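You operate a simulated robot arm through the tools that you are given. There is no shell and no other tool. Be economical: measure what you need, move in short steps, check, and stop when the job is done.

Carry out the task below with a simulated two-armed robot. There is one attempt and no reset: what you move stays moved.

Task
Pick up the blue tub from the top of the grey table with the drawer with one hand, pass it to the other hand and put it on the ledge of the hook board. Set down upright: blue tub.
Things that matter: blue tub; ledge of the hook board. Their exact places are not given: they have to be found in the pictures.

The check looks at the end state, three seconds after you hand in, the way a careful person would. Anything else that was tipped, shoved, dropped, spilled or broken makes it a failure.

Robot
Two 7-joint arms with two-finger grippers on one trunk, on a base that drives. Base frame: it is fixed to the floor where the robot stands at the start and does not move with it; the origin is under the middle of the robot, x ahead of it, y to its left, z up. Readings come in m, degrees, newtons and seconds.
The left shoulder is at the start at [0.045, 0.174, 1.207], the right one opposite. With the tool pointing down near the work surface each hand reaches from about 0.1 to 0.84 m from the robot's upright axis, wherever it stands, measured 20 degrees to its own side. Places, roughly: ledge of the hook board (40x17 cm) [0.66, -0.9, 0.96]. Payload 2.94 kg a hand.
The TCP of each hand is the grasp point between the finger pads, 0.03 m short of the fingertips. In the tool frame z runs along the fingers and y along their closing line. Largest opening 0.138 m; the body of the gripper starts 0.109 m behind the TCP.
Orientation is that of the tool frame in the base frame, as a unit quaternion [x, y, z, w]. With the fingers straight down and closing along the base's y, the tool's x points along the base's -x, its y along +y and its z along -z.

Tools
- The arms move only by the tool drive_tool. It takes "left_commands", "right_commands" or both (then of equal length, played together; a hand with none holds still); each is a list of rows, each a list of 6 numbers: the shift along the base's x, y, z in units of 40 mm (1.0 is 40 mm), then the turn, a rotation vector about the base's x, y, z in units of 4 degrees (1.0 is 4 degrees). In form: [[tx, ty, tz, rx, ry, rz], ...]. A call has 1 to 10 rows; each row shifts and turns the commanded pose from where the row before left it. "left_grip" and "right_grip" are, for a hand that has rows, the closure, from 0 (fully open) to 1 (shut), set as the call begins (left out, the last holds). A call with a number of a shift or a turn outside -1 to 1 is refused whole. A row lasts 0.2 s, in which the tool goes at most 0.05 m and 8.6 degrees; a call with a longer step from one row to the next is refused whole, and so is a gripper value outside its range. A pose out of reach is approached as far as the arm can. The call stops where the force on the tool passes 40 N (or 10 N more than at its start, if that is more) or the arm is blocked; 0.2 s more then pass. The fingers move at their own pace and stop on an object; they squeeze with about 32 N. The grip force told is the motor's: it shows also when the fingers shut on nothing. Time passes only in rows, and 0.2 s behind the last, so rows that do not move let the fingers close. It gives the time, the measured TCP pose, the force on the tool (base axes), the opening and the grip force at its end, in the units of the frame above (readings bear some noise), with the torque about the TCP (base axes, N m) and any sound that the robot's microphone picked up.
- Cameras (640 x 400 px; columns grow to the right, rows downward): "scene" is now at [0.0887, -0.0457, 1.6684]; the picture's right is [-0.54, -0.84, -0.00], its down [-0.63, 0.40, -0.66] and it looks along [0.56, -0.36, -0.75] (base axes); focal length 259 px, centre (320, 200). "left" rides on the left gripper at [0.071, -0.019, -0.146] in its tool frame; the picture's right is [0.26, 0.97, 0.00], its down [-0.85, 0.23, -0.48] and it looks along [-0.46, 0.12, 0.88] (tool axes); focal length 280 px, centre (320, 200). "right" rides on the right gripper at [0.071, 0.019, -0.146] in its tool frame; the picture's right is [-0.26, 0.97, 0.00], its down [-0.85, -0.23, -0.48] and it looks along [-0.46, -0.13, 0.88] (tool axes); focal length 280 px, centre (320, 200).
- grab_frame(camera): a new picture of that camera. The clock stands still meanwhile.
- raise_lower(by): slides the trunk up (or, below 0, down) by that many m; the arms and the scene camera ride with it, the base frame stays. It gives what a move gives, with no picture.
- roll_base(legs): drives the robot by 1 to 6 legs, each [ahead, turn to the left] in m and degrees, along the robot's own axes; the way and the turn of a leg run together, so that a leg with both is an arc; at most 1.5 m and 180 degrees a leg. The arms and the cameras ride along, it lands a little off, and it stops where it bumps. It gives what a move gives.
- turn_head(pan, tilt): turns the head with the scene camera to pan (to the left, within 120 degrees either way) and tilt (down, from -29 to 69), counted from straight ahead of the robot. It gives what a move gives.
- pixel_to_xyz(camera, pixels): for up to 12 pixels [column, row] of the newest picture of that camera ("zoom" is the newest enlarged one), the place [x, y, z] in the base frame of the surface seen there, good to about 0.002 m, but the place of the scene camera against the robot may be out by one fixed shift of up to 0.025 m in any direction. The clock stands still meanwhile.
- inspect(camera, box): a new picture of the part [left, top, right, bottom] of that camera's present view, enlarged. The clock stands still meanwhile.
- hand_in(): hands the job in; it is judged then, once.

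Work in short steps. Measure before you move; look again where a grasp or a placing could have gone wrong, and mend it. You have 80 turns and 78 pictures in all, those below and enlarged ones among them. Open the grippers and draw the arms clear of the work before you hand the job in, unless the task says otherwise; then end with one line.

The tools are called as name(argument=value, ...) on one line, values as JSON. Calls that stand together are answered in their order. drive_tool: Moves the arms, as the interface text tells. Its arguments: {"type":"object","properties":{"left_commands":{"type":"array","items":{"type":"array","items":{"type":"number"}}},"left_grip":{"type":"number"},"right_commands":{"type":"array","items":{"type":"array","items":{"type":"number"}}},"right_grip":{"type":"number"}},"required":[]} The other tools are called the same way: raise_lower (by) slides the trunk up or down; roll_base (legs) drives the base; turn_head (pan, tilt) turns the head that bears the scene camera; grab_frame (camera) takes a picture; pixel_to_xyz (camera, pixels) gives the place of the surface under pixels of a picture; inspect (camera, box) takes an enlarged picture of a part of a camera's view; hand_in () hands the job in.

At the start:

```text
clock: 0.0
left_tool_pos: [0.5803, -0.0743, 1.3654]
left_ee_rot: [-0.001, 1.0, -0.001, 0.0]
left_ft_force: [0.3, -0.2, 0.3]
left_torque: [0.03, 0.01, 0.03]
left_opening: 0.1378
left_gripper_force: 0.1
right_tool_pos: [0.2941, -0.4158, 1.2172]
right_ee_rot: [0.001, 1.0, 0.001, 0.001]
right_ft_force: [-0.3, -0.8, 0.8]
right_torque: [0.02, 0.0, 0.03]
right_opening: 0.1382
right_gripper_force: 0.1
trunk travel left (down, up): [-0.379, 0.355]
robot x, y, heading: [-0.0004, 0.0041, 0.4]
head pan, tilt: [-32.5, 48.5]
```

scene: 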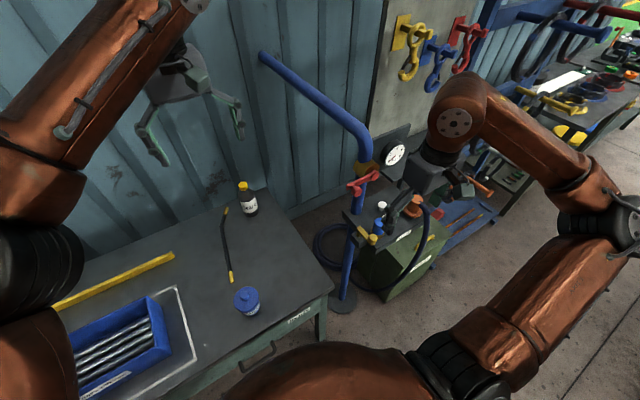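
right: 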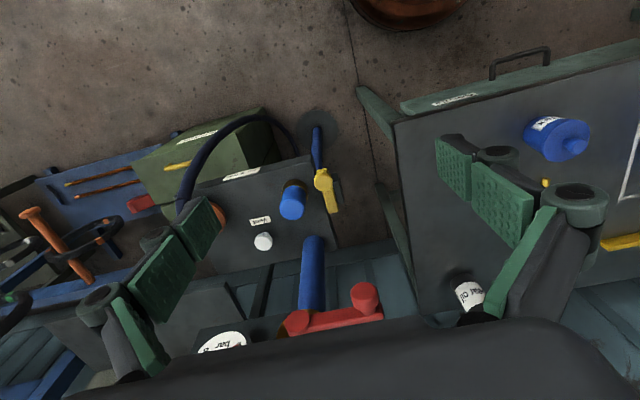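
left: 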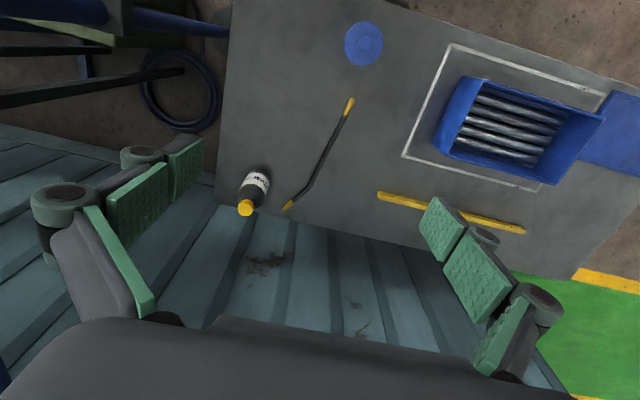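

The blue tub shows at scene (247,300), and also in the left picture at (364,43). I measure it and points on the hook board.

pixel_to_xyz(camera="scene", pixels=[[247, 290], [247, 312], [236, 300], [259, 300], [270, 290], [247, 184], [230, 280], [330, 285], [395, 155], [410, 75], [440, 230]])

pixel_to_xyz(camera="left", pixels=[[364, 43], [346, 43], [382, 43], [364, 28], [364, 63], [364, 80], [255, 180]])

inspect(camera="scene", box=[200, 240, 300, 340])

turn_head(pan=-50, tilt=35)

grab_frame(camera="scene")

```text
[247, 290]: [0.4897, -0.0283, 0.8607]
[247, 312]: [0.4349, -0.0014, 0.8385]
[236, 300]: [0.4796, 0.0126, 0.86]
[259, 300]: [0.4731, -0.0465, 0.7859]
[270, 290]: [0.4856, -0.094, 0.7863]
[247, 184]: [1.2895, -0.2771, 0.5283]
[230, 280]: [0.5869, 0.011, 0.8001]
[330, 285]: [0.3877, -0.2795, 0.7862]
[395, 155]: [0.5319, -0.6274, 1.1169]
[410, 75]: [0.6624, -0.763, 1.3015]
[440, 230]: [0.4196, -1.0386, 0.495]
```

```text
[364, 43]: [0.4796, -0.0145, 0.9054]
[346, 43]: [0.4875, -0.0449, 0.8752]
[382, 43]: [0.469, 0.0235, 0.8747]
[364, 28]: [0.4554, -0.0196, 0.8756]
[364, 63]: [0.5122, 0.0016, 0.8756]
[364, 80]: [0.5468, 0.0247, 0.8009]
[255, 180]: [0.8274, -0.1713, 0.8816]
```

```text
4.00 times, centred on (250, 290) of scene
```

zoom: 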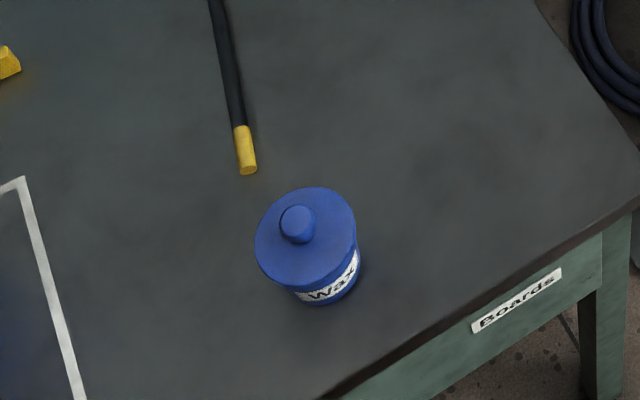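

```text
clock: 0.8
left_tool_pos: [0.5811, -0.0743, 1.3645]
left_ee_rot: [-0.001, 1.0, 0.0, 0.0]
left_ft_force: [-0.5, 0.0, -0.8]
left_torque: [0.0, 0.02, -0.01]
left_opening: 0.1381
left_gripper_force: 0.0
right_tool_pos: [0.2951, -0.416, 1.2179]
right_ee_rot: [0.0, 1.0, 0.0, -0.001]
right_ft_force: [-0.5, -1.3, -0.5]
right_torque: [0.0, 0.0, -0.01]
right_opening: 0.1378
right_gripper_force: 0.0
trunk travel left (down, up): [-0.379, 0.355]
robot x, y, heading: [-0.0005, 0.0006, -0.0]
head pan, tilt: [-50.0, 35.0]
```

```text
73 pictures are left
```

scene: 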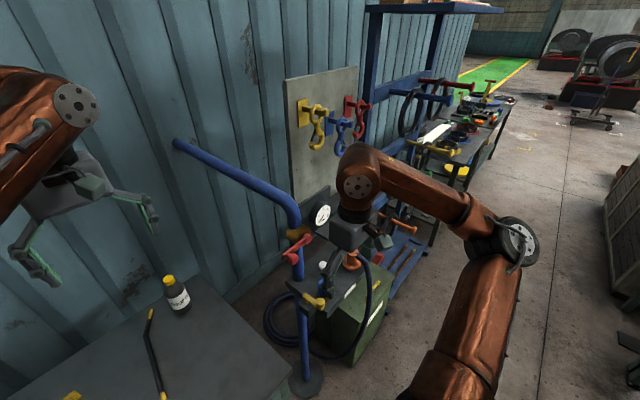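

The tub's lid is about z 0.875 and its centre about (0.48,-0.012). The dark shelf near (330,270), with items on it, looks like the ledge, so I zoom in there and measure it with the right camera.

inspect(camera="scene", box=[250, 180, 410, 340])

pixel_to_xyz(camera="right", pixels=[[290, 205], [263, 241], [325, 185], [235, 205], [300, 165], [195, 215], [335, 235], [310, 270], [245, 280], [320, 135], [270, 200], [560, 140]])

inspect(camera="right", box=[80, 90, 400, 390])

```text
2.50 times, centred on (330, 260) of scene
```

zoom: 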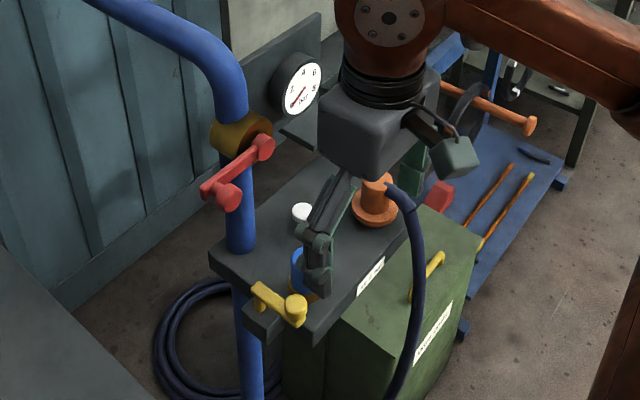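

```text
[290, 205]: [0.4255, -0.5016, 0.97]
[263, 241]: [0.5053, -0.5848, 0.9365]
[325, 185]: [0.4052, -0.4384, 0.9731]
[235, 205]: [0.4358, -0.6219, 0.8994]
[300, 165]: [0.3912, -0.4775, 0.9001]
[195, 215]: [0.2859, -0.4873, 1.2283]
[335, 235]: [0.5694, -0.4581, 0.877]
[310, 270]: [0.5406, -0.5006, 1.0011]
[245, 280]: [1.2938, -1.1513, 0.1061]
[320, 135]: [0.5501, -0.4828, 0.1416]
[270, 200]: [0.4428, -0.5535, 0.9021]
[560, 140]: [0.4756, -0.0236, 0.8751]
```

```text
1.33 times, centred on (240, 240) of right
```

zoom: 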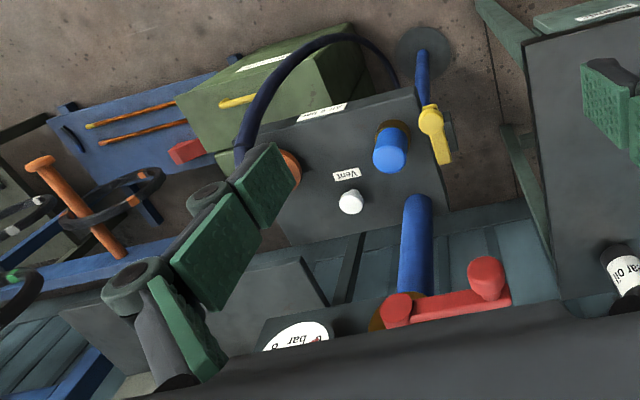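

The dark panel is a vent rig at z 0.90, not the ledge. The real ledge, at about (0.66,-0.9), is hidden behind the right forearm, so I will check it later. The left hand goes over the tub first, yawed -40° so the right hand can take it later from the side.

drive_tool(left_commands=[[-0.25, 0.155, -0.75, 0, 0, -1], [-0.25, 0.155, -0.75, 0, 0, -1], [-0.25, 0.155, -0.75, 0, 0, -1], [-0.25, 0.155, -0.75, 0, 0, -1], [-0.25, 0.155, -0.75, 0, 0, -1], [-0.25, 0.155, -0.75, 0, 0, -1], [-0.25, 0.155, -0.75, 0, 0, -1], [-0.25, 0.155, -0.75, 0, 0, -1], [-0.25, 0.155, -0.75, 0, 0, -1], [-0.25, 0.155, -0.75, 0, 0, -1]], left_grip=0)

grab_frame(camera="left")

```text
clock: 3.0
left_tool_pos: [0.4806, -0.0127, 1.0664]
left_ee_rot: [0.342, 0.94, 0.0, -0.001]
left_ft_force: [0.0, -0.2, 0.2]
left_torque: [-0.03, 0.0, 0.01]
left_opening: 0.1379
left_gripper_force: 0.0
right_tool_pos: [0.2952, -0.4166, 1.217]
right_ee_rot: [0.0, 1.0, 0.0, 0.0]
right_ft_force: [-0.4, 0.7, 0.3]
right_torque: [-0.02, 0.02, 0.02]
right_opening: 0.138
right_gripper_force: 0.1
trunk travel left (down, up): [-0.379, 0.355]
robot x, y, heading: [-0.0026, 0.0003, -0.2]
head pan, tilt: [-50.0, 35.0]
```

```text
70 pictures are left
```

left: 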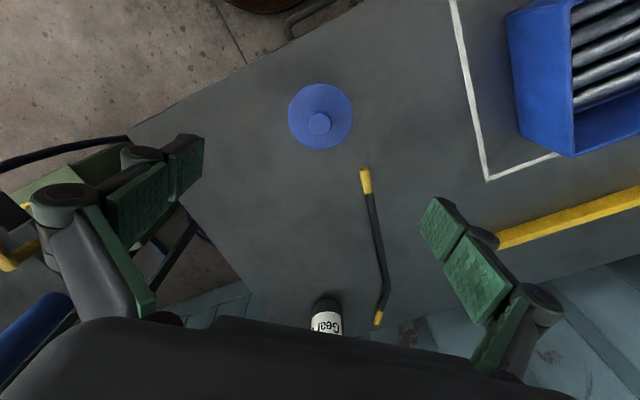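

The tub shows at (320,118). I measure its lid rim here to refine the centre.

pixel_to_xyz(camera="left", pixels=[[319, 122], [291, 117], [350, 117], [320, 87], [320, 147], [366, 172], [320, 180]])

```text
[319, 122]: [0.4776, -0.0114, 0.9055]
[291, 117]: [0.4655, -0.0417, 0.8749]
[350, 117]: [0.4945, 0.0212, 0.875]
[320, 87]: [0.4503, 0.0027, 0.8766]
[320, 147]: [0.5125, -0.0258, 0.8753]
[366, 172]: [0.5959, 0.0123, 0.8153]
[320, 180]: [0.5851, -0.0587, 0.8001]
```

Tub centre is about (0.4805,-0.011), 7 cm wide, top 0.875, table 0.800. I lower straight to z 0.845.

drive_tool(left_commands=[[0, 0.02, -0.79, 0, 0, 0], [0, 0.02, -0.79, 0, 0, 0], [0, 0, -0.79, 0, 0, 0], [0, 0, -0.79, 0, 0, 0], [0, 0, -0.79, 0, 0, 0], [0, 0, -0.79, 0, 0, 0], [0, 0, -0.79, 0, 0, 0]])

drive_tool(left_commands=[[0, 0, 0, 0, 0, 0], [0, 0, 0, 0, 0, 0], [0, 0, 0, 0, 0, 0], [0, 0, 0, 0, 0, 0], [0, 0, 0, 0, 0, 0], [0, 0, 0, 0, 0, 0], [0, 0, 0, 0, 0, 0]], left_grip=1)

```text
clock: 4.6
left_tool_pos: [0.4805, -0.011, 0.8428]
left_ee_rot: [0.341, 0.94, 0.0, 0.0]
left_ft_force: [-0.2, 0.5, 0.5]
left_torque: [0.02, 0.03, 0.02]
left_opening: 0.1382
left_gripper_force: 0.1
right_tool_pos: [0.2946, -0.417, 1.2167]
right_ee_rot: [0.001, 1.0, 0.0, -0.001]
right_ft_force: [0.2, -0.7, -0.3]
right_torque: [0.0, 0.02, -0.01]
right_opening: 0.1379
right_gripper_force: 0.0
trunk travel left (down, up): [-0.379, 0.355]
robot x, y, heading: [0.0004, -0.0019, 0.2]
head pan, tilt: [-50.0, 35.0]
```

```text
clock: 6.2
left_tool_pos: [0.4801, -0.0101, 0.8442]
left_ee_rot: [0.342, 0.94, 0.0, 0.001]
left_ft_force: [-1.3, -0.2, 2.0]
left_torque: [-0.04, 0.05, 0.04]
left_opening: 0.0716
left_gripper_force: 31.6
right_tool_pos: [0.2946, -0.4163, 1.2165]
right_ee_rot: [0.0, 1.0, -0.001, 0.0]
right_ft_force: [-0.3, -0.3, -0.6]
right_torque: [0.0, 0.0, 0.01]
right_opening: 0.1381
right_gripper_force: 0.0
trunk travel left (down, up): [-0.379, 0.355]
robot x, y, heading: [0.0004, 0.0025, 0.3]
head pan, tilt: [-50.0, 35.0]
```

Gripped at 0.0716 m. I lift the tub 0.36 m while the right hand starts pitching toward horizontal.

drive_tool(left_commands=[[0, 0, 0.9, 0, 0, 0], [0, 0, 0.9, 0, 0, 0], [0, 0, 0.9, 0, 0, 0], [0, 0, 0.9, 0, 0, 0], [0, 0, 0.9, 0, 0, 0], [0, 0, 0.9, 0, 0, 0], [0, 0, 0.9, 0, 0, 0], [0, 0, 0.9, 0, 0, 0], [0, 0, 0.9, 0, 0, 0], [0, 0, 0.9, 0, 0, 0]], right_commands=[[0, 0, 0, 0, -1, 0], [0, 0, 0, 0, -1, 0], [0, 0, 0, 0, -1, 0], [0, 0, 0, 0, -1, 0], [0, 0, 0, 0, -1, 0], [0, 0, 0, 0, -1, 0], [0, 0, 0, 0, -1, 0], [0, 0, 0, 0, -1, 0], [0, 0, 0, 0, -1, 0], [0, 0, 0, 0, -1, 0]])

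turn_head(pan=-15, tilt=40)

grab_frame(camera="scene")

grab_frame(camera="left")

grab_frame(camera="right")

```text
clock: 8.4
left_tool_pos: [0.4792, -0.0093, 1.2031]
left_ee_rot: [0.342, 0.94, 0.0, 0.0]
left_ft_force: [-0.4, -1.1, -3.6]
left_torque: [0.03, 0.0, -0.05]
left_opening: 0.0717
left_gripper_force: 31.7
right_tool_pos: [0.2945, -0.4171, 1.2171]
right_ee_rot: [0.0, 0.939, 0.001, 0.343]
right_ft_force: [-0.5, 0.2, 0.0]
right_torque: [-0.01, -0.04, 0.03]
right_opening: 0.1381
right_gripper_force: 0.0
trunk travel left (down, up): [-0.379, 0.355]
robot x, y, heading: [0.0003, -0.0009, 0.3]
head pan, tilt: [-50.0, 35.0]
```

```text
clock: 9.4
left_tool_pos: [0.4787, -0.0093, 1.202]
left_ee_rot: [0.341, 0.94, 0.0, 0.0]
left_ft_force: [-0.1, 0.0, -3.1]
left_torque: [0.01, 0.03, 0.0]
left_opening: 0.0718
left_gripper_force: 31.9
right_tool_pos: [0.2952, -0.4168, 1.2168]
right_ee_rot: [0.0, 0.94, 0.0, 0.341]
right_ft_force: [1.0, 0.3, -0.6]
right_torque: [0.04, -0.01, -0.01]
right_opening: 0.1378
right_gripper_force: 0.1
trunk travel left (down, up): [-0.379, 0.355]
robot x, y, heading: [0.0, -0.0014, -0.1]
head pan, tilt: [-15.0, 40.0]
```

```text
69 pictures are left
```

scene: 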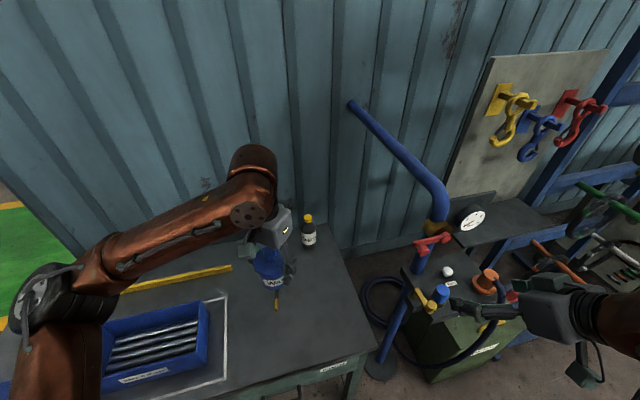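

```text
68 pictures are left
```

left: 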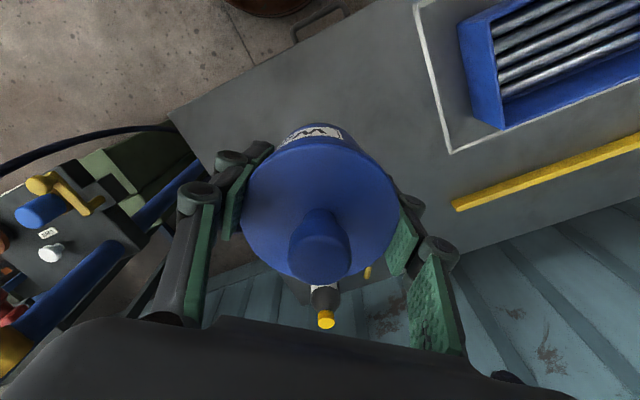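

```text
67 pictures are left
```

right: 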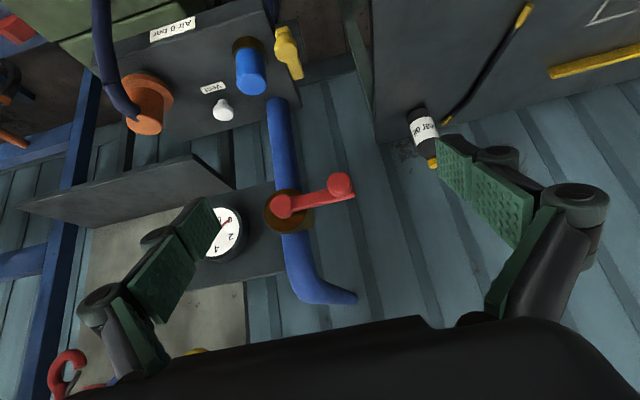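

The hook-board ledge now shows in scene around (505,220) and in right around (130,190). I measure its corners and the gauge next to it.

inspect(camera="scene", box=[420, 150, 580, 270])

pixel_to_xyz(camera="right", pixels=[[22, 205], [195, 157], [230, 186], [130, 185], [200, 170], [50, 205], [100, 190], [85, 210], [222, 238], [270, 230], [300, 180], [240, 270]])

pixel_to_xyz(camera="scene", pixels=[[505, 220], [535, 215], [515, 202], [465, 245], [490, 238], [540, 225], [472, 218], [436, 240], [540, 120], [350, 105], [460, 195], [580, 90]])

```text
3.33 times, centred on (500, 210) of scene
```

zoom: 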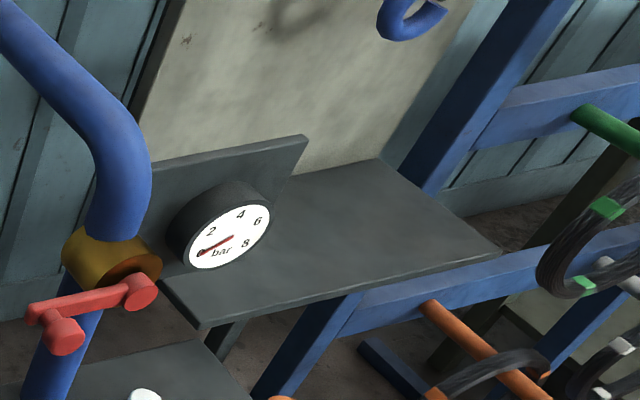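

```text
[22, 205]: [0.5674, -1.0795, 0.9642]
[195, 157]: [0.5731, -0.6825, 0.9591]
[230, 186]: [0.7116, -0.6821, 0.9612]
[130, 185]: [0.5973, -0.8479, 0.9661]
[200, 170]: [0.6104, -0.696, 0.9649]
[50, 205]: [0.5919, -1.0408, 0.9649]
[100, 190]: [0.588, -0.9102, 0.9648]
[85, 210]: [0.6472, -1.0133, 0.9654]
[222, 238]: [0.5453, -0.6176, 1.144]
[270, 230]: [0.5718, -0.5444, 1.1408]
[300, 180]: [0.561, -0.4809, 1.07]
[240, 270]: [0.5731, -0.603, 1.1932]
```

```text
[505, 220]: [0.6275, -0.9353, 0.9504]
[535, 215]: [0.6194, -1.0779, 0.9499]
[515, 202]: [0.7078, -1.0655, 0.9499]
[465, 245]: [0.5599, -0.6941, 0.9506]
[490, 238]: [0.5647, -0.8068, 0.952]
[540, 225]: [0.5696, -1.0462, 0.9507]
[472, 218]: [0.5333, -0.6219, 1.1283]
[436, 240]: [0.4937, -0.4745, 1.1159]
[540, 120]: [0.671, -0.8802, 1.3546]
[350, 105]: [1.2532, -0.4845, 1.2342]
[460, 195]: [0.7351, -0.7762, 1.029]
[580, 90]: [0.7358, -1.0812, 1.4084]
```

The ledge spans x 0.56–0.74, y -0.68…-1.08, z 0.965. It is free from about y -0.75 on, so I aim for (0.645,-0.93). Next I finish pitching the right hand to horizontal and start its yaw.

drive_tool(right_commands=[[0, 0, 0, 0, -1, 0], [0, 0, 0, 0, -1, 0], [0, 0, 0, 0, -1, 0], [0, 0, 0, 0, -1, 0], [0, 0, 0, 0, -1, 0], [0, 0, 0, 0, -1, 0], [0, 0, 0, 0, -1, 0], [0, 0, 0, 0, -1, 0], [0, 0, 0, 0, -1, 0], [0, 0, 0, 0, -1, 0]])

drive_tool(right_commands=[[0, 0, 0, 0, -1, 0], [0, 0, 0, 0, -1, 0], [0, 0, 0, 0, -0.5, 0], [0, 0, 0, 0, 0, 1], [0, 0, 0, 0, 0, 1], [0, 0, 0, 0, 0, 1], [0, 0, 0, 0, 0, 1], [0, 0, 0, 0, 0, 1], [0, 0, 0, 0, 0, 1], [0, 0, 0, 0, 0, 1]])

grab_frame(camera="scene")

```text
clock: 11.6
left_tool_pos: [0.4789, -0.011, 1.2028]
left_ee_rot: [0.341, 0.94, 0.0, -0.001]
left_ft_force: [0.3, 0.1, -3.4]
left_torque: [0.0, 0.0, -0.01]
left_opening: 0.0716
left_gripper_force: 32.0
right_tool_pos: [0.3072, -0.4485, 1.2589]
right_ee_rot: [-0.001, 0.766, 0.001, 0.642]
right_ft_force: [0.2, 0.7, -0.6]
right_torque: [-0.02, -0.01, 0.01]
right_opening: 0.1381
right_gripper_force: 0.1
right hand out of reach, approached as far as the arm can: row 6, 7, 8, 9, 10
trunk travel left (down, up): [-0.379, 0.355]
robot x, y, heading: [0.0014, -0.0003, 0.0]
head pan, tilt: [-15.0, 40.0]
```

```text
clock: 13.8
left_tool_pos: [0.4794, -0.0098, 1.2019]
left_ee_rot: [0.341, 0.94, 0.0, 0.0]
left_ft_force: [-0.3, 0.8, -3.8]
left_torque: [0.02, 0.01, -0.02]
left_opening: 0.0716
left_gripper_force: 32.1
right_tool_pos: [0.4056, -0.368, 1.2688]
right_ee_rot: [-0.105, 0.718, 0.093, 0.682]
right_ft_force: [-0.5, -0.1, -0.3]
right_torque: [0.01, -0.01, -0.01]
right_opening: 0.1381
right_gripper_force: 0.0
right hand out of reach, approached as far as the arm can: row 1, 2, 3, 4, 5, 6, 7, 8, 9, 10
trunk travel left (down, up): [-0.379, 0.355]
robot x, y, heading: [-0.0028, 0.0003, 0.2]
head pan, tilt: [-15.0, 40.0]
```

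```text
65 pictures are left
```

scene: 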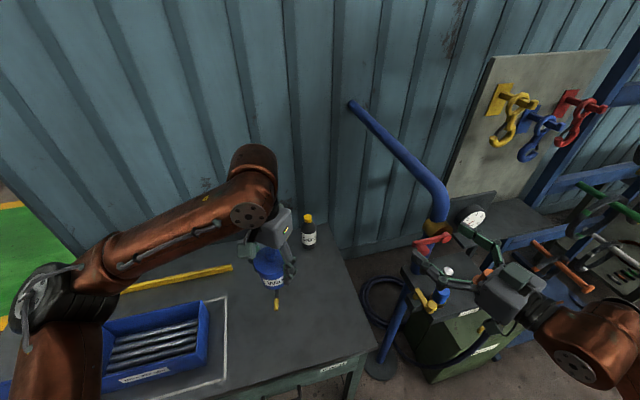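

The right hand is too close to its shoulder to point forward horizontally, and the rig crowds the right side. I will back the base off to get free space, but first I look behind.

turn_head(pan=-120, tilt=35)

grab_frame(camera="scene")

turn_head(pan=120, tilt=35)

grab_frame(camera="scene")

```text
clock: 15.6
left_tool_pos: [0.4806, -0.0094, 1.2026]
left_ee_rot: [0.341, 0.94, -0.001, 0.0]
left_ft_force: [-0.4, -0.1, -4.1]
left_torque: [0.01, -0.01, 0.01]
left_opening: 0.0715
left_gripper_force: 32.1
right_tool_pos: [0.4047, -0.3682, 1.2682]
right_ee_rot: [-0.104, 0.719, 0.092, 0.681]
right_ft_force: [0.4, -0.7, 0.1]
right_torque: [-0.03, -0.02, 0.05]
right_opening: 0.1378
right_gripper_force: 0.1
trunk travel left (down, up): [-0.379, 0.355]
robot x, y, heading: [0.0004, 0.0014, -0.1]
head pan, tilt: [-120.0, 35.0]
```

```text
64 pictures are left
```

scene: 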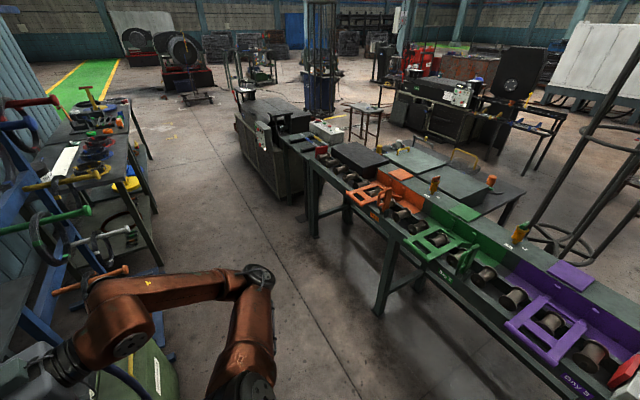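

```text
clock: 19.0
left_tool_pos: [0.4811, -0.0097, 1.2023]
left_ee_rot: [0.342, 0.94, 0.0, 0.001]
left_ft_force: [0.0, 0.3, -2.8]
left_torque: [0.01, 0.0, 0.02]
left_opening: 0.0716
left_gripper_force: 31.7
right_tool_pos: [0.4044, -0.3687, 1.2686]
right_ee_rot: [-0.105, 0.719, 0.092, 0.681]
right_ft_force: [0.0, 0.4, -0.1]
right_torque: [0.01, 0.01, 0.02]
right_opening: 0.1381
right_gripper_force: 0.0
trunk travel left (down, up): [-0.379, 0.355]
robot x, y, heading: [-0.0012, 0.0008, 0.2]
head pan, tilt: [120.0, 35.0]
```

```text
63 pictures are left
```

scene: 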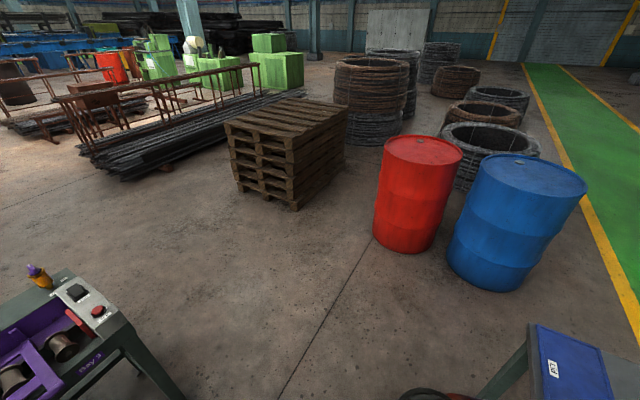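

A conveyor bench stands behind. I measure how far it is.

pixel_to_xyz(camera="scene", pixels=[[125, 315], [70, 272], [60, 345], [95, 395], [300, 300], [530, 330]])

turn_head(pan=-120, tilt=50)

grab_frame(camera="scene")

pixel_to_xyz(camera="scene", pixels=[[300, 70], [400, 170], [520, 300], [360, 200], [450, 240], [580, 350], [300, 300], [150, 280]])

```text
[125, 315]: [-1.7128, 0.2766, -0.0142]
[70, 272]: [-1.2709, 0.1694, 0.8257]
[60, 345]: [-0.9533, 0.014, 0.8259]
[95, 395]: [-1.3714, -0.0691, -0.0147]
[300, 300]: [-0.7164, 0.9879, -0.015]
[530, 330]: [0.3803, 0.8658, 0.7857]
```

```text
clock: 22.4
left_tool_pos: [0.4809, -0.01, 1.202]
left_ee_rot: [0.341, 0.94, 0.0, 0.0]
left_ft_force: [-0.2, -0.1, -2.4]
left_torque: [-0.01, -0.01, 0.05]
left_opening: 0.0716
left_gripper_force: 31.9
right_tool_pos: [0.4049, -0.3681, 1.2686]
right_ee_rot: [-0.105, 0.719, 0.092, 0.681]
right_ft_force: [-0.6, -0.3, 0.0]
right_torque: [0.02, 0.01, -0.02]
right_opening: 0.1379
right_gripper_force: 0.1
trunk travel left (down, up): [-0.379, 0.355]
robot x, y, heading: [-0.0021, 0.003, 0.1]
head pan, tilt: [-120.0, 50.0]
```

```text
62 pictures are left
```

scene: 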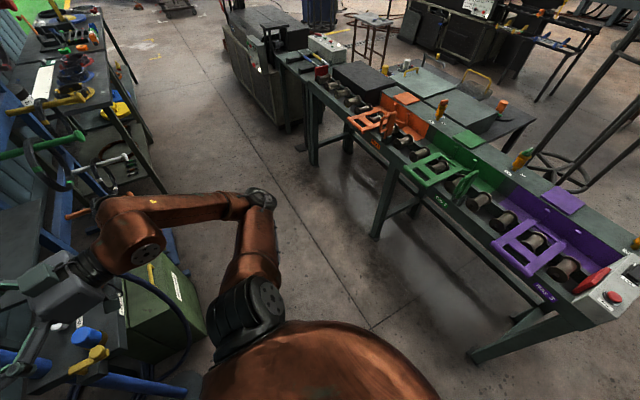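

```text
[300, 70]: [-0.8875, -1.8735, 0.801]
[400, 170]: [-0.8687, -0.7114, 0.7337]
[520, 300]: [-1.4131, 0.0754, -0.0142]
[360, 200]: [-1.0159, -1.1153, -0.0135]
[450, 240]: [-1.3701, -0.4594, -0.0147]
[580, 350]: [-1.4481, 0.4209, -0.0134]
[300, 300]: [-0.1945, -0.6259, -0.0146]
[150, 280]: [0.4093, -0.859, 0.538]
```

The conveyor edge is at x≈-0.88, so backing 0.25 m is safe. Then I bring the right hand around to point toward +y.

roll_base(legs=[[-0.25, 0]])

turn_head(pan=-20, tilt=45)

drive_tool(left_commands=[[0.1, 0, 0, 0, 0, 1], [0.1, 0, 0, 0, 0, 1], [0.1, 0, 0, 0, 0, 1], [0.1, 0, 0, 0, 0, 1], [0.1, 0, 0, 0, 0, 1], [0.1, 0, 0, 0, 0, 1], [0.1, 0, 0, 0, 0, 1], [0.1, 0, 0, 0, 0, 0.5]], right_commands=[[0.5, 0, 0, 0, 0, 1], [0.5, 0, 0, 0, 0, 1], [0.5, 0, 0, 0, 0, 1], [0.5, 0, 0, 0, 0, 1], [0, 0, 0, 0, 0, 1], [0, 0, 0, 0, 0, 1], [0, 0, 0, 0, 0, 1], [0, 0, 0, 0, 0, 1]])

grab_frame(camera="scene")

```text
clock: 24.3
left_tool_pos: [0.2214, -0.013, 1.2024]
left_ee_rot: [0.344, 0.939, 0.0, 0.0]
left_ft_force: [-0.9, 0.1, -2.0]
left_torque: [0.05, 0.0, 0.01]
left_opening: 0.0717
left_gripper_force: 31.8
right_tool_pos: [0.1424, -0.3713, 1.2695]
right_ee_rot: [-0.102, 0.718, 0.09, 0.683]
right_ft_force: [-1.7, 1.2, 0.2]
right_torque: [0.0, 0.02, -0.04]
right_opening: 0.1378
right_gripper_force: 0.2
trunk travel left (down, up): [-0.379, 0.355]
robot x, y, heading: [-0.259, -0.0017, -0.3]
head pan, tilt: [-120.0, 50.0]
```

```text
clock: 26.0
left_tool_pos: [0.2226, -0.0127, 1.2015]
left_ee_rot: [0.344, 0.939, 0.0, 0.0]
left_ft_force: [-0.8, -0.4, -3.1]
left_torque: [0.0, -0.03, -0.05]
left_opening: 0.0714
left_gripper_force: 31.9
right_tool_pos: [0.1448, -0.3705, 1.2677]
right_ee_rot: [-0.103, 0.718, 0.09, 0.682]
right_ft_force: [-0.6, -0.2, -0.2]
right_torque: [0.02, -0.01, 0.0]
right_opening: 0.1381
right_gripper_force: 0.1
trunk travel left (down, up): [-0.379, 0.355]
robot x, y, heading: [-0.2592, 0.0013, -0.3]
head pan, tilt: [-20.0, 45.0]
```

```text
clock: 27.8
left_tool_pos: [0.2538, -0.0119, 1.2022]
left_ee_rot: [0.088, 0.996, -0.002, 0.0]
left_ft_force: [-0.1, 0.0, -3.1]
left_torque: [0.01, 0.01, -0.02]
left_opening: 0.0716
left_gripper_force: 32.1
right_tool_pos: [0.213, -0.2726, 1.2535]
right_ee_rot: [-0.2, 0.698, 0.182, 0.663]
right_ft_force: [-0.1, 0.8, -0.8]
right_torque: [-0.01, 0.01, 0.01]
right_opening: 0.1381
right_gripper_force: 0.0
right hand out of reach, approached as far as the arm can: row 1, 2, 3, 4, 5, 6, 7, 8
trunk travel left (down, up): [-0.379, 0.355]
robot x, y, heading: [-0.2591, 0.0047, -0.4]
head pan, tilt: [-20.0, 45.0]
```

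```text
61 pictures are left
```

scene: 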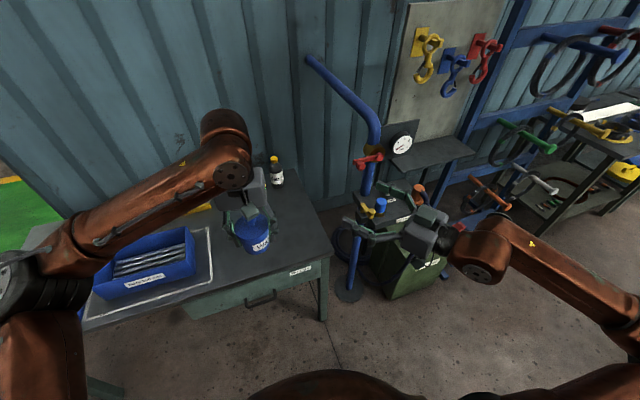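

The right hand still sits at the limit of what it can reach while horizontal. I push it further forward and lower, where a horizontal pose should be reachable, and read the pose.

drive_tool(right_commands=[[0.6, 0, -0.5, 0, 0, 0], [0.6, 0, -0.5, 0, 0, 0], [0.6, 0, -0.5, 0, 0, 0], [0.6, 0, -0.5, 0, 0, 0], [0.6, 0, -0.5, 0, 0, 0], [0, 0, 0, 0, 0, 0]])

```text
clock: 29.2
left_tool_pos: [0.2541, -0.0125, 1.2025]
left_ee_rot: [0.09, 0.996, -0.001, 0.0]
left_ft_force: [-0.5, 0.6, -3.4]
left_torque: [0.0, -0.02, -0.02]
left_opening: 0.0715
left_gripper_force: 32.3
right_tool_pos: [0.3338, -0.2717, 1.1535]
right_ee_rot: [-0.2, 0.699, 0.182, 0.663]
right_ft_force: [-0.1, 0.3, 1.0]
right_torque: [0.01, 0.0, -0.01]
right_opening: 0.1378
right_gripper_force: 0.0
trunk travel left (down, up): [-0.379, 0.355]
robot x, y, heading: [-0.2541, -0.0022, -0.2]
head pan, tilt: [-20.0, 45.0]
```

That move was exact, and commands restart from the measured pose each call. The right hand now points along (.854,.52) with its closing line level. I bring the left hand with the tub to (0.43,-0.13,1.162), turning its closing line along that direction, and set the right hand 0.15 m behind it.

drive_tool(left_commands=[[0.44, -0.294, -0.1, 0, 0, -1], [0.44, -0.294, -0.1, 0, 0, -1], [0.44, -0.294, -0.1, 0, 0, -1], [0.44, -0.294, -0.1, 0, 0, -1], [0.44, -0.294, -0.1, 0, 0, -1], [0.44, -0.294, -0.1, 0, 0, -1], [0.44, -0.294, -0.1, 0, 0, -1], [0.44, -0.294, -0.1, 0, 0, -1], [0.44, -0.294, -0.1, 0, 0, -1], [0.44, -0.294, -0.1, 0, 0, -1]])

drive_tool(left_commands=[[0, 0, 0, 0, 0, -1], [0, 0, 0, 0, 0, -1], [0, 0, 0, 0, 0, 0], [0, 0, 0, 0, 0, 0]], right_commands=[[-0.2, 0.4, 0, 0.2, -0.35, 0], [-0.2, 0.4, 0, 0.2, -0.35, 0], [-0.2, 0.4, 0, 0, 0, 0], [-0.2, 0.4, 0, 0, 0, 0]])

grab_frame(camera="scene")

grab_frame(camera="right")

```text
clock: 31.4
left_tool_pos: [0.4225, -0.1274, 1.1597]
left_ee_rot: [0.425, 0.905, 0.002, 0.0]
left_ft_force: [-0.4, -0.6, -2.8]
left_torque: [0.04, -0.01, 0.0]
left_opening: 0.0715
left_gripper_force: 32.2
left hand out of reach, approached as far as the arm can: row 10
right_tool_pos: [0.3348, -0.2737, 1.1536]
right_ee_rot: [-0.199, 0.698, 0.183, 0.663]
right_ft_force: [-0.1, 0.3, -0.5]
right_torque: [0.03, -0.01, 0.01]
right_opening: 0.138
right_gripper_force: 0.0
trunk travel left (down, up): [-0.379, 0.355]
robot x, y, heading: [-0.259, 0.0053, -0.2]
head pan, tilt: [-20.0, 45.0]
```

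```text
clock: 32.4
left_tool_pos: [0.4233, -0.1247, 1.1603]
left_ee_rot: [0.487, 0.873, 0.001, 0.002]
left_ft_force: [0.5, -0.5, -2.0]
left_torque: [0.03, 0.02, 0.01]
left_opening: 0.0715
left_gripper_force: 31.7
right_tool_pos: [0.2995, -0.2085, 1.1554]
right_ee_rot: [-0.194, 0.68, 0.187, 0.682]
right_ft_force: [0.4, -0.4, -0.2]
right_torque: [0.02, 0.04, 0.03]
right_opening: 0.1379
right_gripper_force: 0.1
trunk travel left (down, up): [-0.379, 0.355]
robot x, y, heading: [-0.2603, 0.0014, -0.5]
head pan, tilt: [-20.0, 45.0]
```

```text
60 pictures are left
```

scene: 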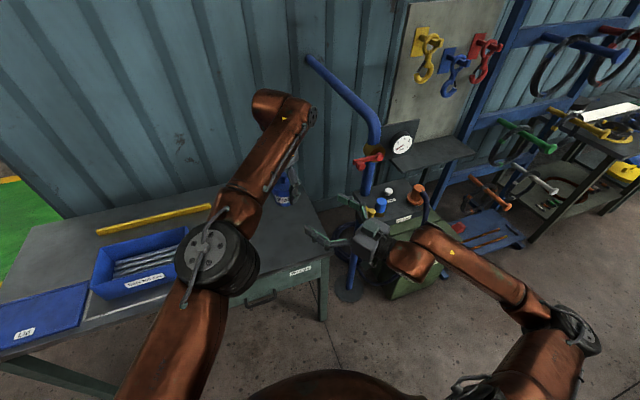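

```text
59 pictures are left
```

right: 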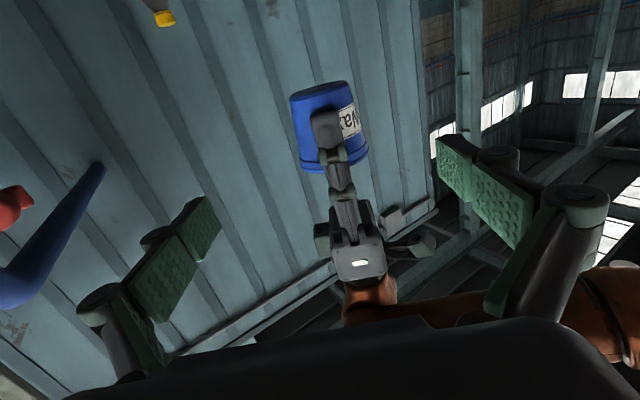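

The left finger is edge-on to the right hand, so the grasp geometry is right. The tub is 0.149 m ahead and 7 mm to the left of the right TCP. I advance straight in.

drive_tool(right_commands=[[-0.096, 0.158, 0, 0, 0, 0], [0.637, 0.387, 0, 0, 0, 0], [0.637, 0.387, 0, 0, 0, 0], [0.637, 0.387, 0, 0, 0, 0], [0.637, 0.387, 0, 0, 0, 0], [0.637, 0.387, 0, 0, 0, 0]], right_grip=0)

grab_frame(camera="right")

grab_frame(camera="left")

```text
clock: 33.8
left_tool_pos: [0.4232, -0.1236, 1.1599]
left_ee_rot: [0.486, 0.874, 0.0, 0.001]
left_ft_force: [0.7, 0.0, -3.3]
left_torque: [-0.04, 0.02, 0.02]
left_opening: 0.0716
left_gripper_force: 31.8
right_tool_pos: [0.4278, -0.1244, 1.1559]
right_ee_rot: [-0.194, 0.68, 0.187, 0.682]
right_ft_force: [0.0, -0.9, -0.5]
right_torque: [0.0, 0.01, -0.03]
right_opening: 0.1381
right_gripper_force: 0.1
trunk travel left (down, up): [-0.379, 0.355]
robot x, y, heading: [-0.2591, 0.0015, -0.4]
head pan, tilt: [-20.0, 45.0]
```

```text
58 pictures are left
```

right: 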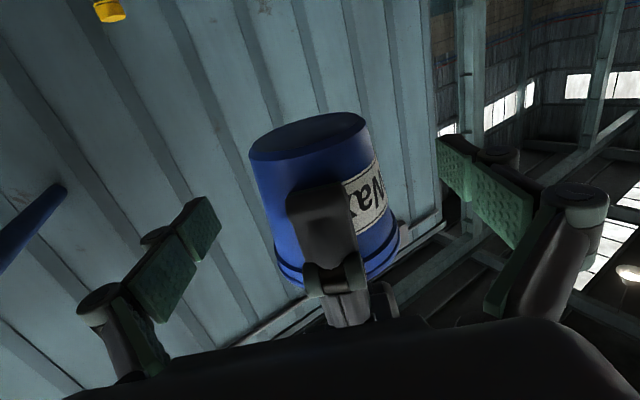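

```text
57 pictures are left
```

left: 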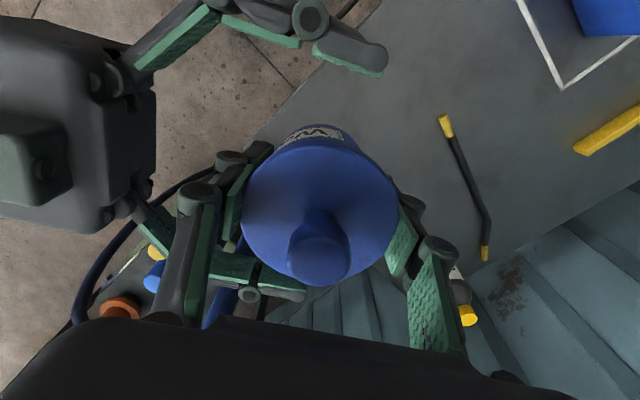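

The right fingers straddle the tub on both sides. I close the right grip.

drive_tool(right_commands=[[0, 0, 0, 0, 0, 0], [0, 0, 0, 0, 0, 0], [0, 0, 0, 0, 0, 0], [0, 0, 0, 0, 0, 0], [0, 0, 0, 0, 0, 0], [0, 0, 0, 0, 0, 0], [0, 0, 0, 0, 0, 0]], right_grip=1)

grab_frame(camera="right")

```text
clock: 35.4
left_tool_pos: [0.4232, -0.1235, 1.1606]
left_ee_rot: [0.487, 0.874, 0.0, 0.002]
left_ft_force: [8.8, -7.5, -1.3]
left_torque: [-0.06, 0.38, 0.73]
left_opening: 0.0715
left_gripper_force: 31.5
right_tool_pos: [0.4256, -0.1246, 1.1551]
right_ee_rot: [-0.195, 0.679, 0.189, 0.682]
right_ft_force: [-8.9, 8.2, 0.5]
right_torque: [0.01, -0.44, -0.77]
right_opening: 0.0687
right_gripper_force: 32.0
trunk travel left (down, up): [-0.379, 0.355]
robot x, y, heading: [-0.258, -0.0038, -0.4]
head pan, tilt: [-20.0, 45.0]
```

```text
56 pictures are left
```

right: 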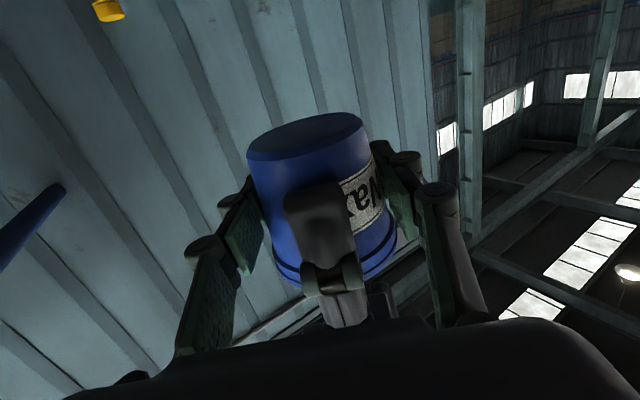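

Both hands hold the tub. I open the left and wait for it to clear.

drive_tool(left_commands=[[0, 0, 0, 0, 0, 0], [0, 0, 0, 0, 0, 0], [0, 0, 0, 0, 0, 0], [0, 0, 0, 0, 0, 0], [0, 0, 0, 0, 0, 0]], left_grip=0)

drive_tool(left_commands=[[0, 0, 0.5, 0, 0, 0], [0, 0, 0.8, 0, 0, 0], [0, 0, 0.8, 0, 0, 0], [0, 0, 0.8, 0, 0, 0], [-0.3, 0.6, 0.5, 0, 0, 0], [-0.5, 0.8, 0, 0, 0, 0], [-0.5, 0.8, 0, 0, 0, 0], [-0.5, 0.8, 0, 0, 0, 0]])

grab_frame(camera="right")

grab_frame(camera="scene")

```text
clock: 36.6
left_tool_pos: [0.4227, -0.1249, 1.1607]
left_ee_rot: [0.487, 0.874, 0.0, 0.001]
left_ft_force: [0.6, -0.6, 0.5]
left_torque: [-0.01, -0.01, 0.03]
left_opening: 0.1379
left_gripper_force: 0.0
right_tool_pos: [0.4272, -0.1248, 1.1556]
right_ee_rot: [-0.195, 0.679, 0.187, 0.682]
right_ft_force: [-0.8, -0.5, 0.1]
right_torque: [-0.02, -0.01, 0.0]
right_opening: 0.0685
right_gripper_force: 32.1
trunk travel left (down, up): [-0.379, 0.355]
robot x, y, heading: [-0.2595, 0.0024, -0.2]
head pan, tilt: [-20.0, 45.0]
```

```text
clock: 38.4
left_tool_pos: [0.3221, 0.0247, 1.278]
left_ee_rot: [0.487, 0.874, -0.001, 0.0]
left_ft_force: [-0.6, -0.3, 0.2]
left_torque: [-0.09, 0.01, 0.02]
left_opening: 0.1381
left_gripper_force: 0.1
left hand out of reach, approached as far as the arm can: row 1, 2, 3, 4
right_tool_pos: [0.4259, -0.1232, 1.1556]
right_ee_rot: [-0.195, 0.679, 0.188, 0.682]
right_ft_force: [-0.2, 0.4, -0.1]
right_torque: [-0.04, -0.01, -0.06]
right_opening: 0.0687
right_gripper_force: 31.8
trunk travel left (down, up): [-0.379, 0.355]
robot x, y, heading: [-0.2552, 0.0023, -0.2]
head pan, tilt: [-20.0, 45.0]
```

```text
55 pictures are left
```

right: 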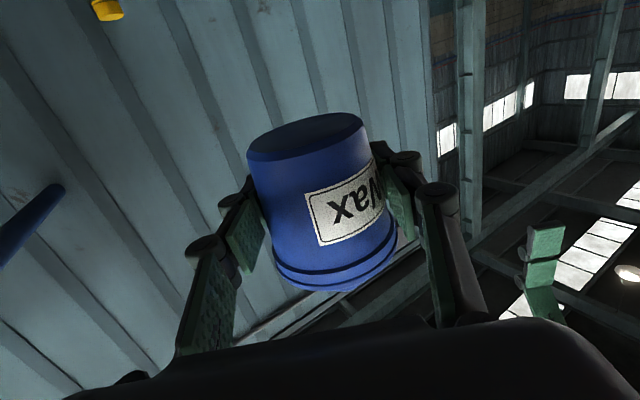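

```text
54 pictures are left
```

scene: 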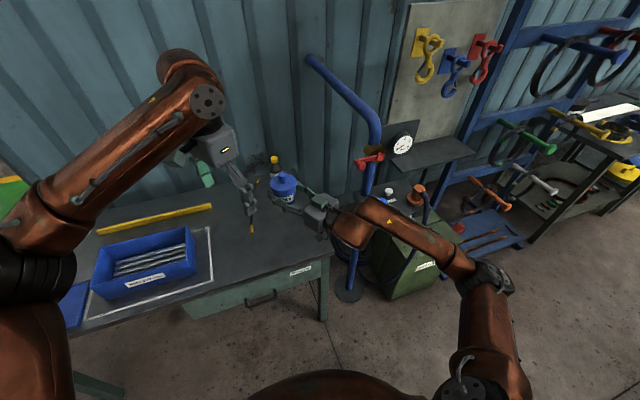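

The handover worked: the right hand holds the tub alone. Before driving I measure the right elbow, orange valve, hose, green box, clamp rack handles and table corner.

pixel_to_xyz(camera="scene", pixels=[[490, 282], [508, 285], [470, 350], [416, 190], [428, 210], [400, 298], [437, 270], [490, 195], [530, 137], [545, 180], [480, 225], [283, 180]])

inspect(camera="scene", box=[330, 100, 570, 310])

```text
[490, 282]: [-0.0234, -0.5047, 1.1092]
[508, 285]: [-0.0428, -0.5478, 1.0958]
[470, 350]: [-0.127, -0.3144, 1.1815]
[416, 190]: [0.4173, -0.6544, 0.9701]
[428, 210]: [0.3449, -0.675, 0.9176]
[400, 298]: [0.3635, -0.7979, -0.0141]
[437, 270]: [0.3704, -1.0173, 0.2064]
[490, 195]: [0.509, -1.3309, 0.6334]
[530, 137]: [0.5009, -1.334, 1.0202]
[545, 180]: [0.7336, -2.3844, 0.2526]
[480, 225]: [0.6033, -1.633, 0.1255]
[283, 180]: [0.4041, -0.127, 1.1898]
```

```text
1.90 times, centred on (450, 205) of scene
```

zoom: 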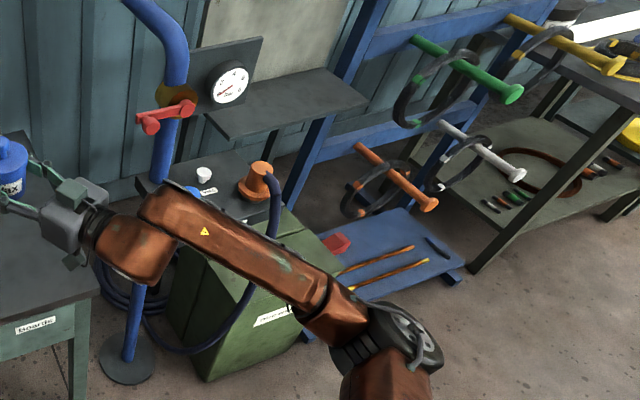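

Space looks sufficient: rig radius 0.79 against a hand sweep of 0.74. I retract the left arm, raise the right hand a little, back off slightly and turn right.

drive_tool(left_commands=[[-0.72, 0.76, 0.2, 0, 0, 0], [-0.72, 0.76, 0.2, 0, 0, 0], [-0.72, 0.76, 0.2, 0, 0, 0], [-0.72, 0.76, 0.2, 0, 0, 0], [-0.72, 0.76, 0.2, 0, 0, 0], [-0.72, 0.76, 0.2, 0, 0, 0], [-0.72, 0.76, 0.2, 0, 0, 0], [-0.72, 0.76, 0.2, 0, 0, 0], [-0.72, 0.76, 0.2, 0, 0, 0]], right_commands=[[0, 0, 0.2, 0, 0, 0], [0, 0, 0.2, 0, 0, 0], [0, 0, 0.2, 0, 0, 0], [0, 0, 0.2, 0, 0, 0], [0, 0, 0.2, 0, 0, 0], [0, 0, 0.2, 0, 0, 0], [0, 0, 0.2, 0, 0, 0], [0, 0, 0.2, 0, 0, 0], [0, 0, 0.2, 0, 0, 0]])

roll_base(legs=[[-0.04, 0], [0, -45]])

grab_frame(camera="scene")

```text
clock: 40.4
left_tool_pos: [0.0631, 0.2955, 1.351]
left_ee_rot: [0.487, 0.873, 0.0, 0.001]
left_ft_force: [-0.1, 0.1, -0.1]
left_torque: [-0.04, -0.08, 0.0]
left_opening: 0.1383
left_gripper_force: 0.1
right_tool_pos: [0.4228, -0.1229, 1.2294]
right_ee_rot: [-0.195, 0.679, 0.189, 0.682]
right_ft_force: [-0.9, 0.2, -2.4]
right_torque: [0.01, 0.01, -0.02]
right_opening: 0.0687
right_gripper_force: 31.9
trunk travel left (down, up): [-0.379, 0.355]
robot x, y, heading: [-0.2579, -0.0008, -0.5]
head pan, tilt: [-20.0, 45.0]
```

```text
clock: 43.4
left_tool_pos: [0.137, -0.0199, 1.3507]
left_ee_rot: [0.784, 0.62, -0.001, -0.001]
left_ft_force: [-1.2, 1.3, -0.4]
left_torque: [0.02, 0.0, -0.02]
left_opening: 0.138
left_gripper_force: 0.1
right_tool_pos: [0.096, -0.5695, 1.2274]
right_ee_rot: [0.08, 0.702, -0.087, 0.702]
right_ft_force: [0.4, 0.2, -3.3]
right_torque: [-0.01, -0.03, 0.03]
right_opening: 0.0684
right_gripper_force: 31.9
trunk travel left (down, up): [-0.379, 0.355]
robot x, y, heading: [-0.2957, 0.0005, -45.2]
head pan, tilt: [-20.0, 45.0]
```

```text
52 pictures are left
```

scene: 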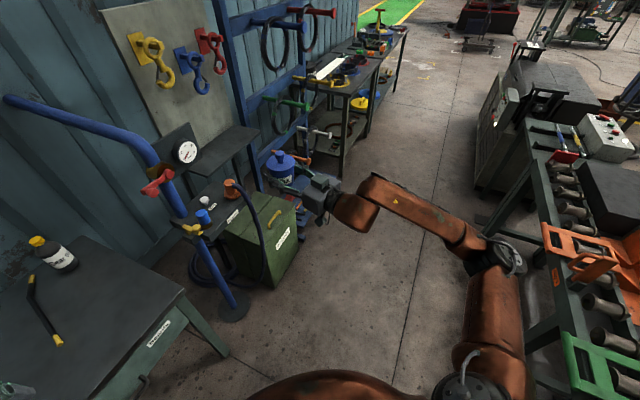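

The clearance at the elbow matters. I measure the tops of the conveyor frames and the elbow.

pixel_to_xyz(camera="scene", pixels=[[548, 228], [555, 272], [570, 335], [600, 250], [525, 150], [520, 258], [495, 240], [505, 275]])

```text
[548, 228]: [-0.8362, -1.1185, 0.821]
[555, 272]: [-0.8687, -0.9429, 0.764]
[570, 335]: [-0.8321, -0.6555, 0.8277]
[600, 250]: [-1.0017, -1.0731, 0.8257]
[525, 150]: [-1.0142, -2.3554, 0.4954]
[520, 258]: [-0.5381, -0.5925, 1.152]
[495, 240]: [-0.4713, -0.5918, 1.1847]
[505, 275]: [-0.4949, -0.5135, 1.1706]
```

The elbow rides at about 1.15 m, well above the conveyor at 0.83. I turn to -85°, drive 0.68 m and turn back to about -10°.

roll_base(legs=[[0, -40], [0.68, 0]])

roll_base(legs=[[0, 45]])

grab_frame(camera="scene")

```text
clock: 49.0
left_tool_pos: [0.0706, -0.9779, 1.3499]
left_ee_rot: [0.951, 0.308, 0.001, -0.001]
left_ft_force: [-0.3, -0.1, -0.9]
left_torque: [0.05, -0.01, -0.02]
left_opening: 0.138
left_gripper_force: 0.0
right_tool_pos: [-0.3192, -1.3661, 1.2257]
right_ee_rot: [0.32, 0.63, -0.327, 0.627]
right_ft_force: [-0.1, -0.3, -2.4]
right_torque: [-0.01, -0.01, 0.03]
right_opening: 0.0684
right_gripper_force: 32.1
trunk travel left (down, up): [-0.379, 0.355]
robot x, y, heading: [-0.2469, -0.6759, -86.1]
head pan, tilt: [-20.0, 45.0]
```

```text
clock: 51.4
left_tool_pos: [0.1918, -0.6667, 1.3496]
left_ee_rot: [0.763, 0.647, -0.001, -0.001]
left_ft_force: [-1.6, 0.0, 0.0]
left_torque: [0.03, 0.01, 0.0]
left_opening: 0.138
left_gripper_force: 0.1
right_tool_pos: [0.1884, -1.2189, 1.2276]
right_ee_rot: [0.055, 0.705, -0.064, 0.705]
right_ft_force: [0.9, 0.5, -3.1]
right_torque: [0.06, 0.01, 0.01]
right_opening: 0.0684
right_gripper_force: 31.9
trunk travel left (down, up): [-0.379, 0.355]
robot x, y, heading: [-0.2479, -0.6759, -41.2]
head pan, tilt: [-20.0, 45.0]
```

```text
51 pictures are left
```

scene: 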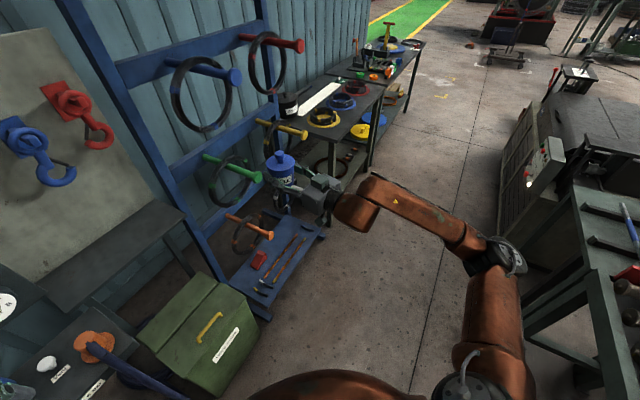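

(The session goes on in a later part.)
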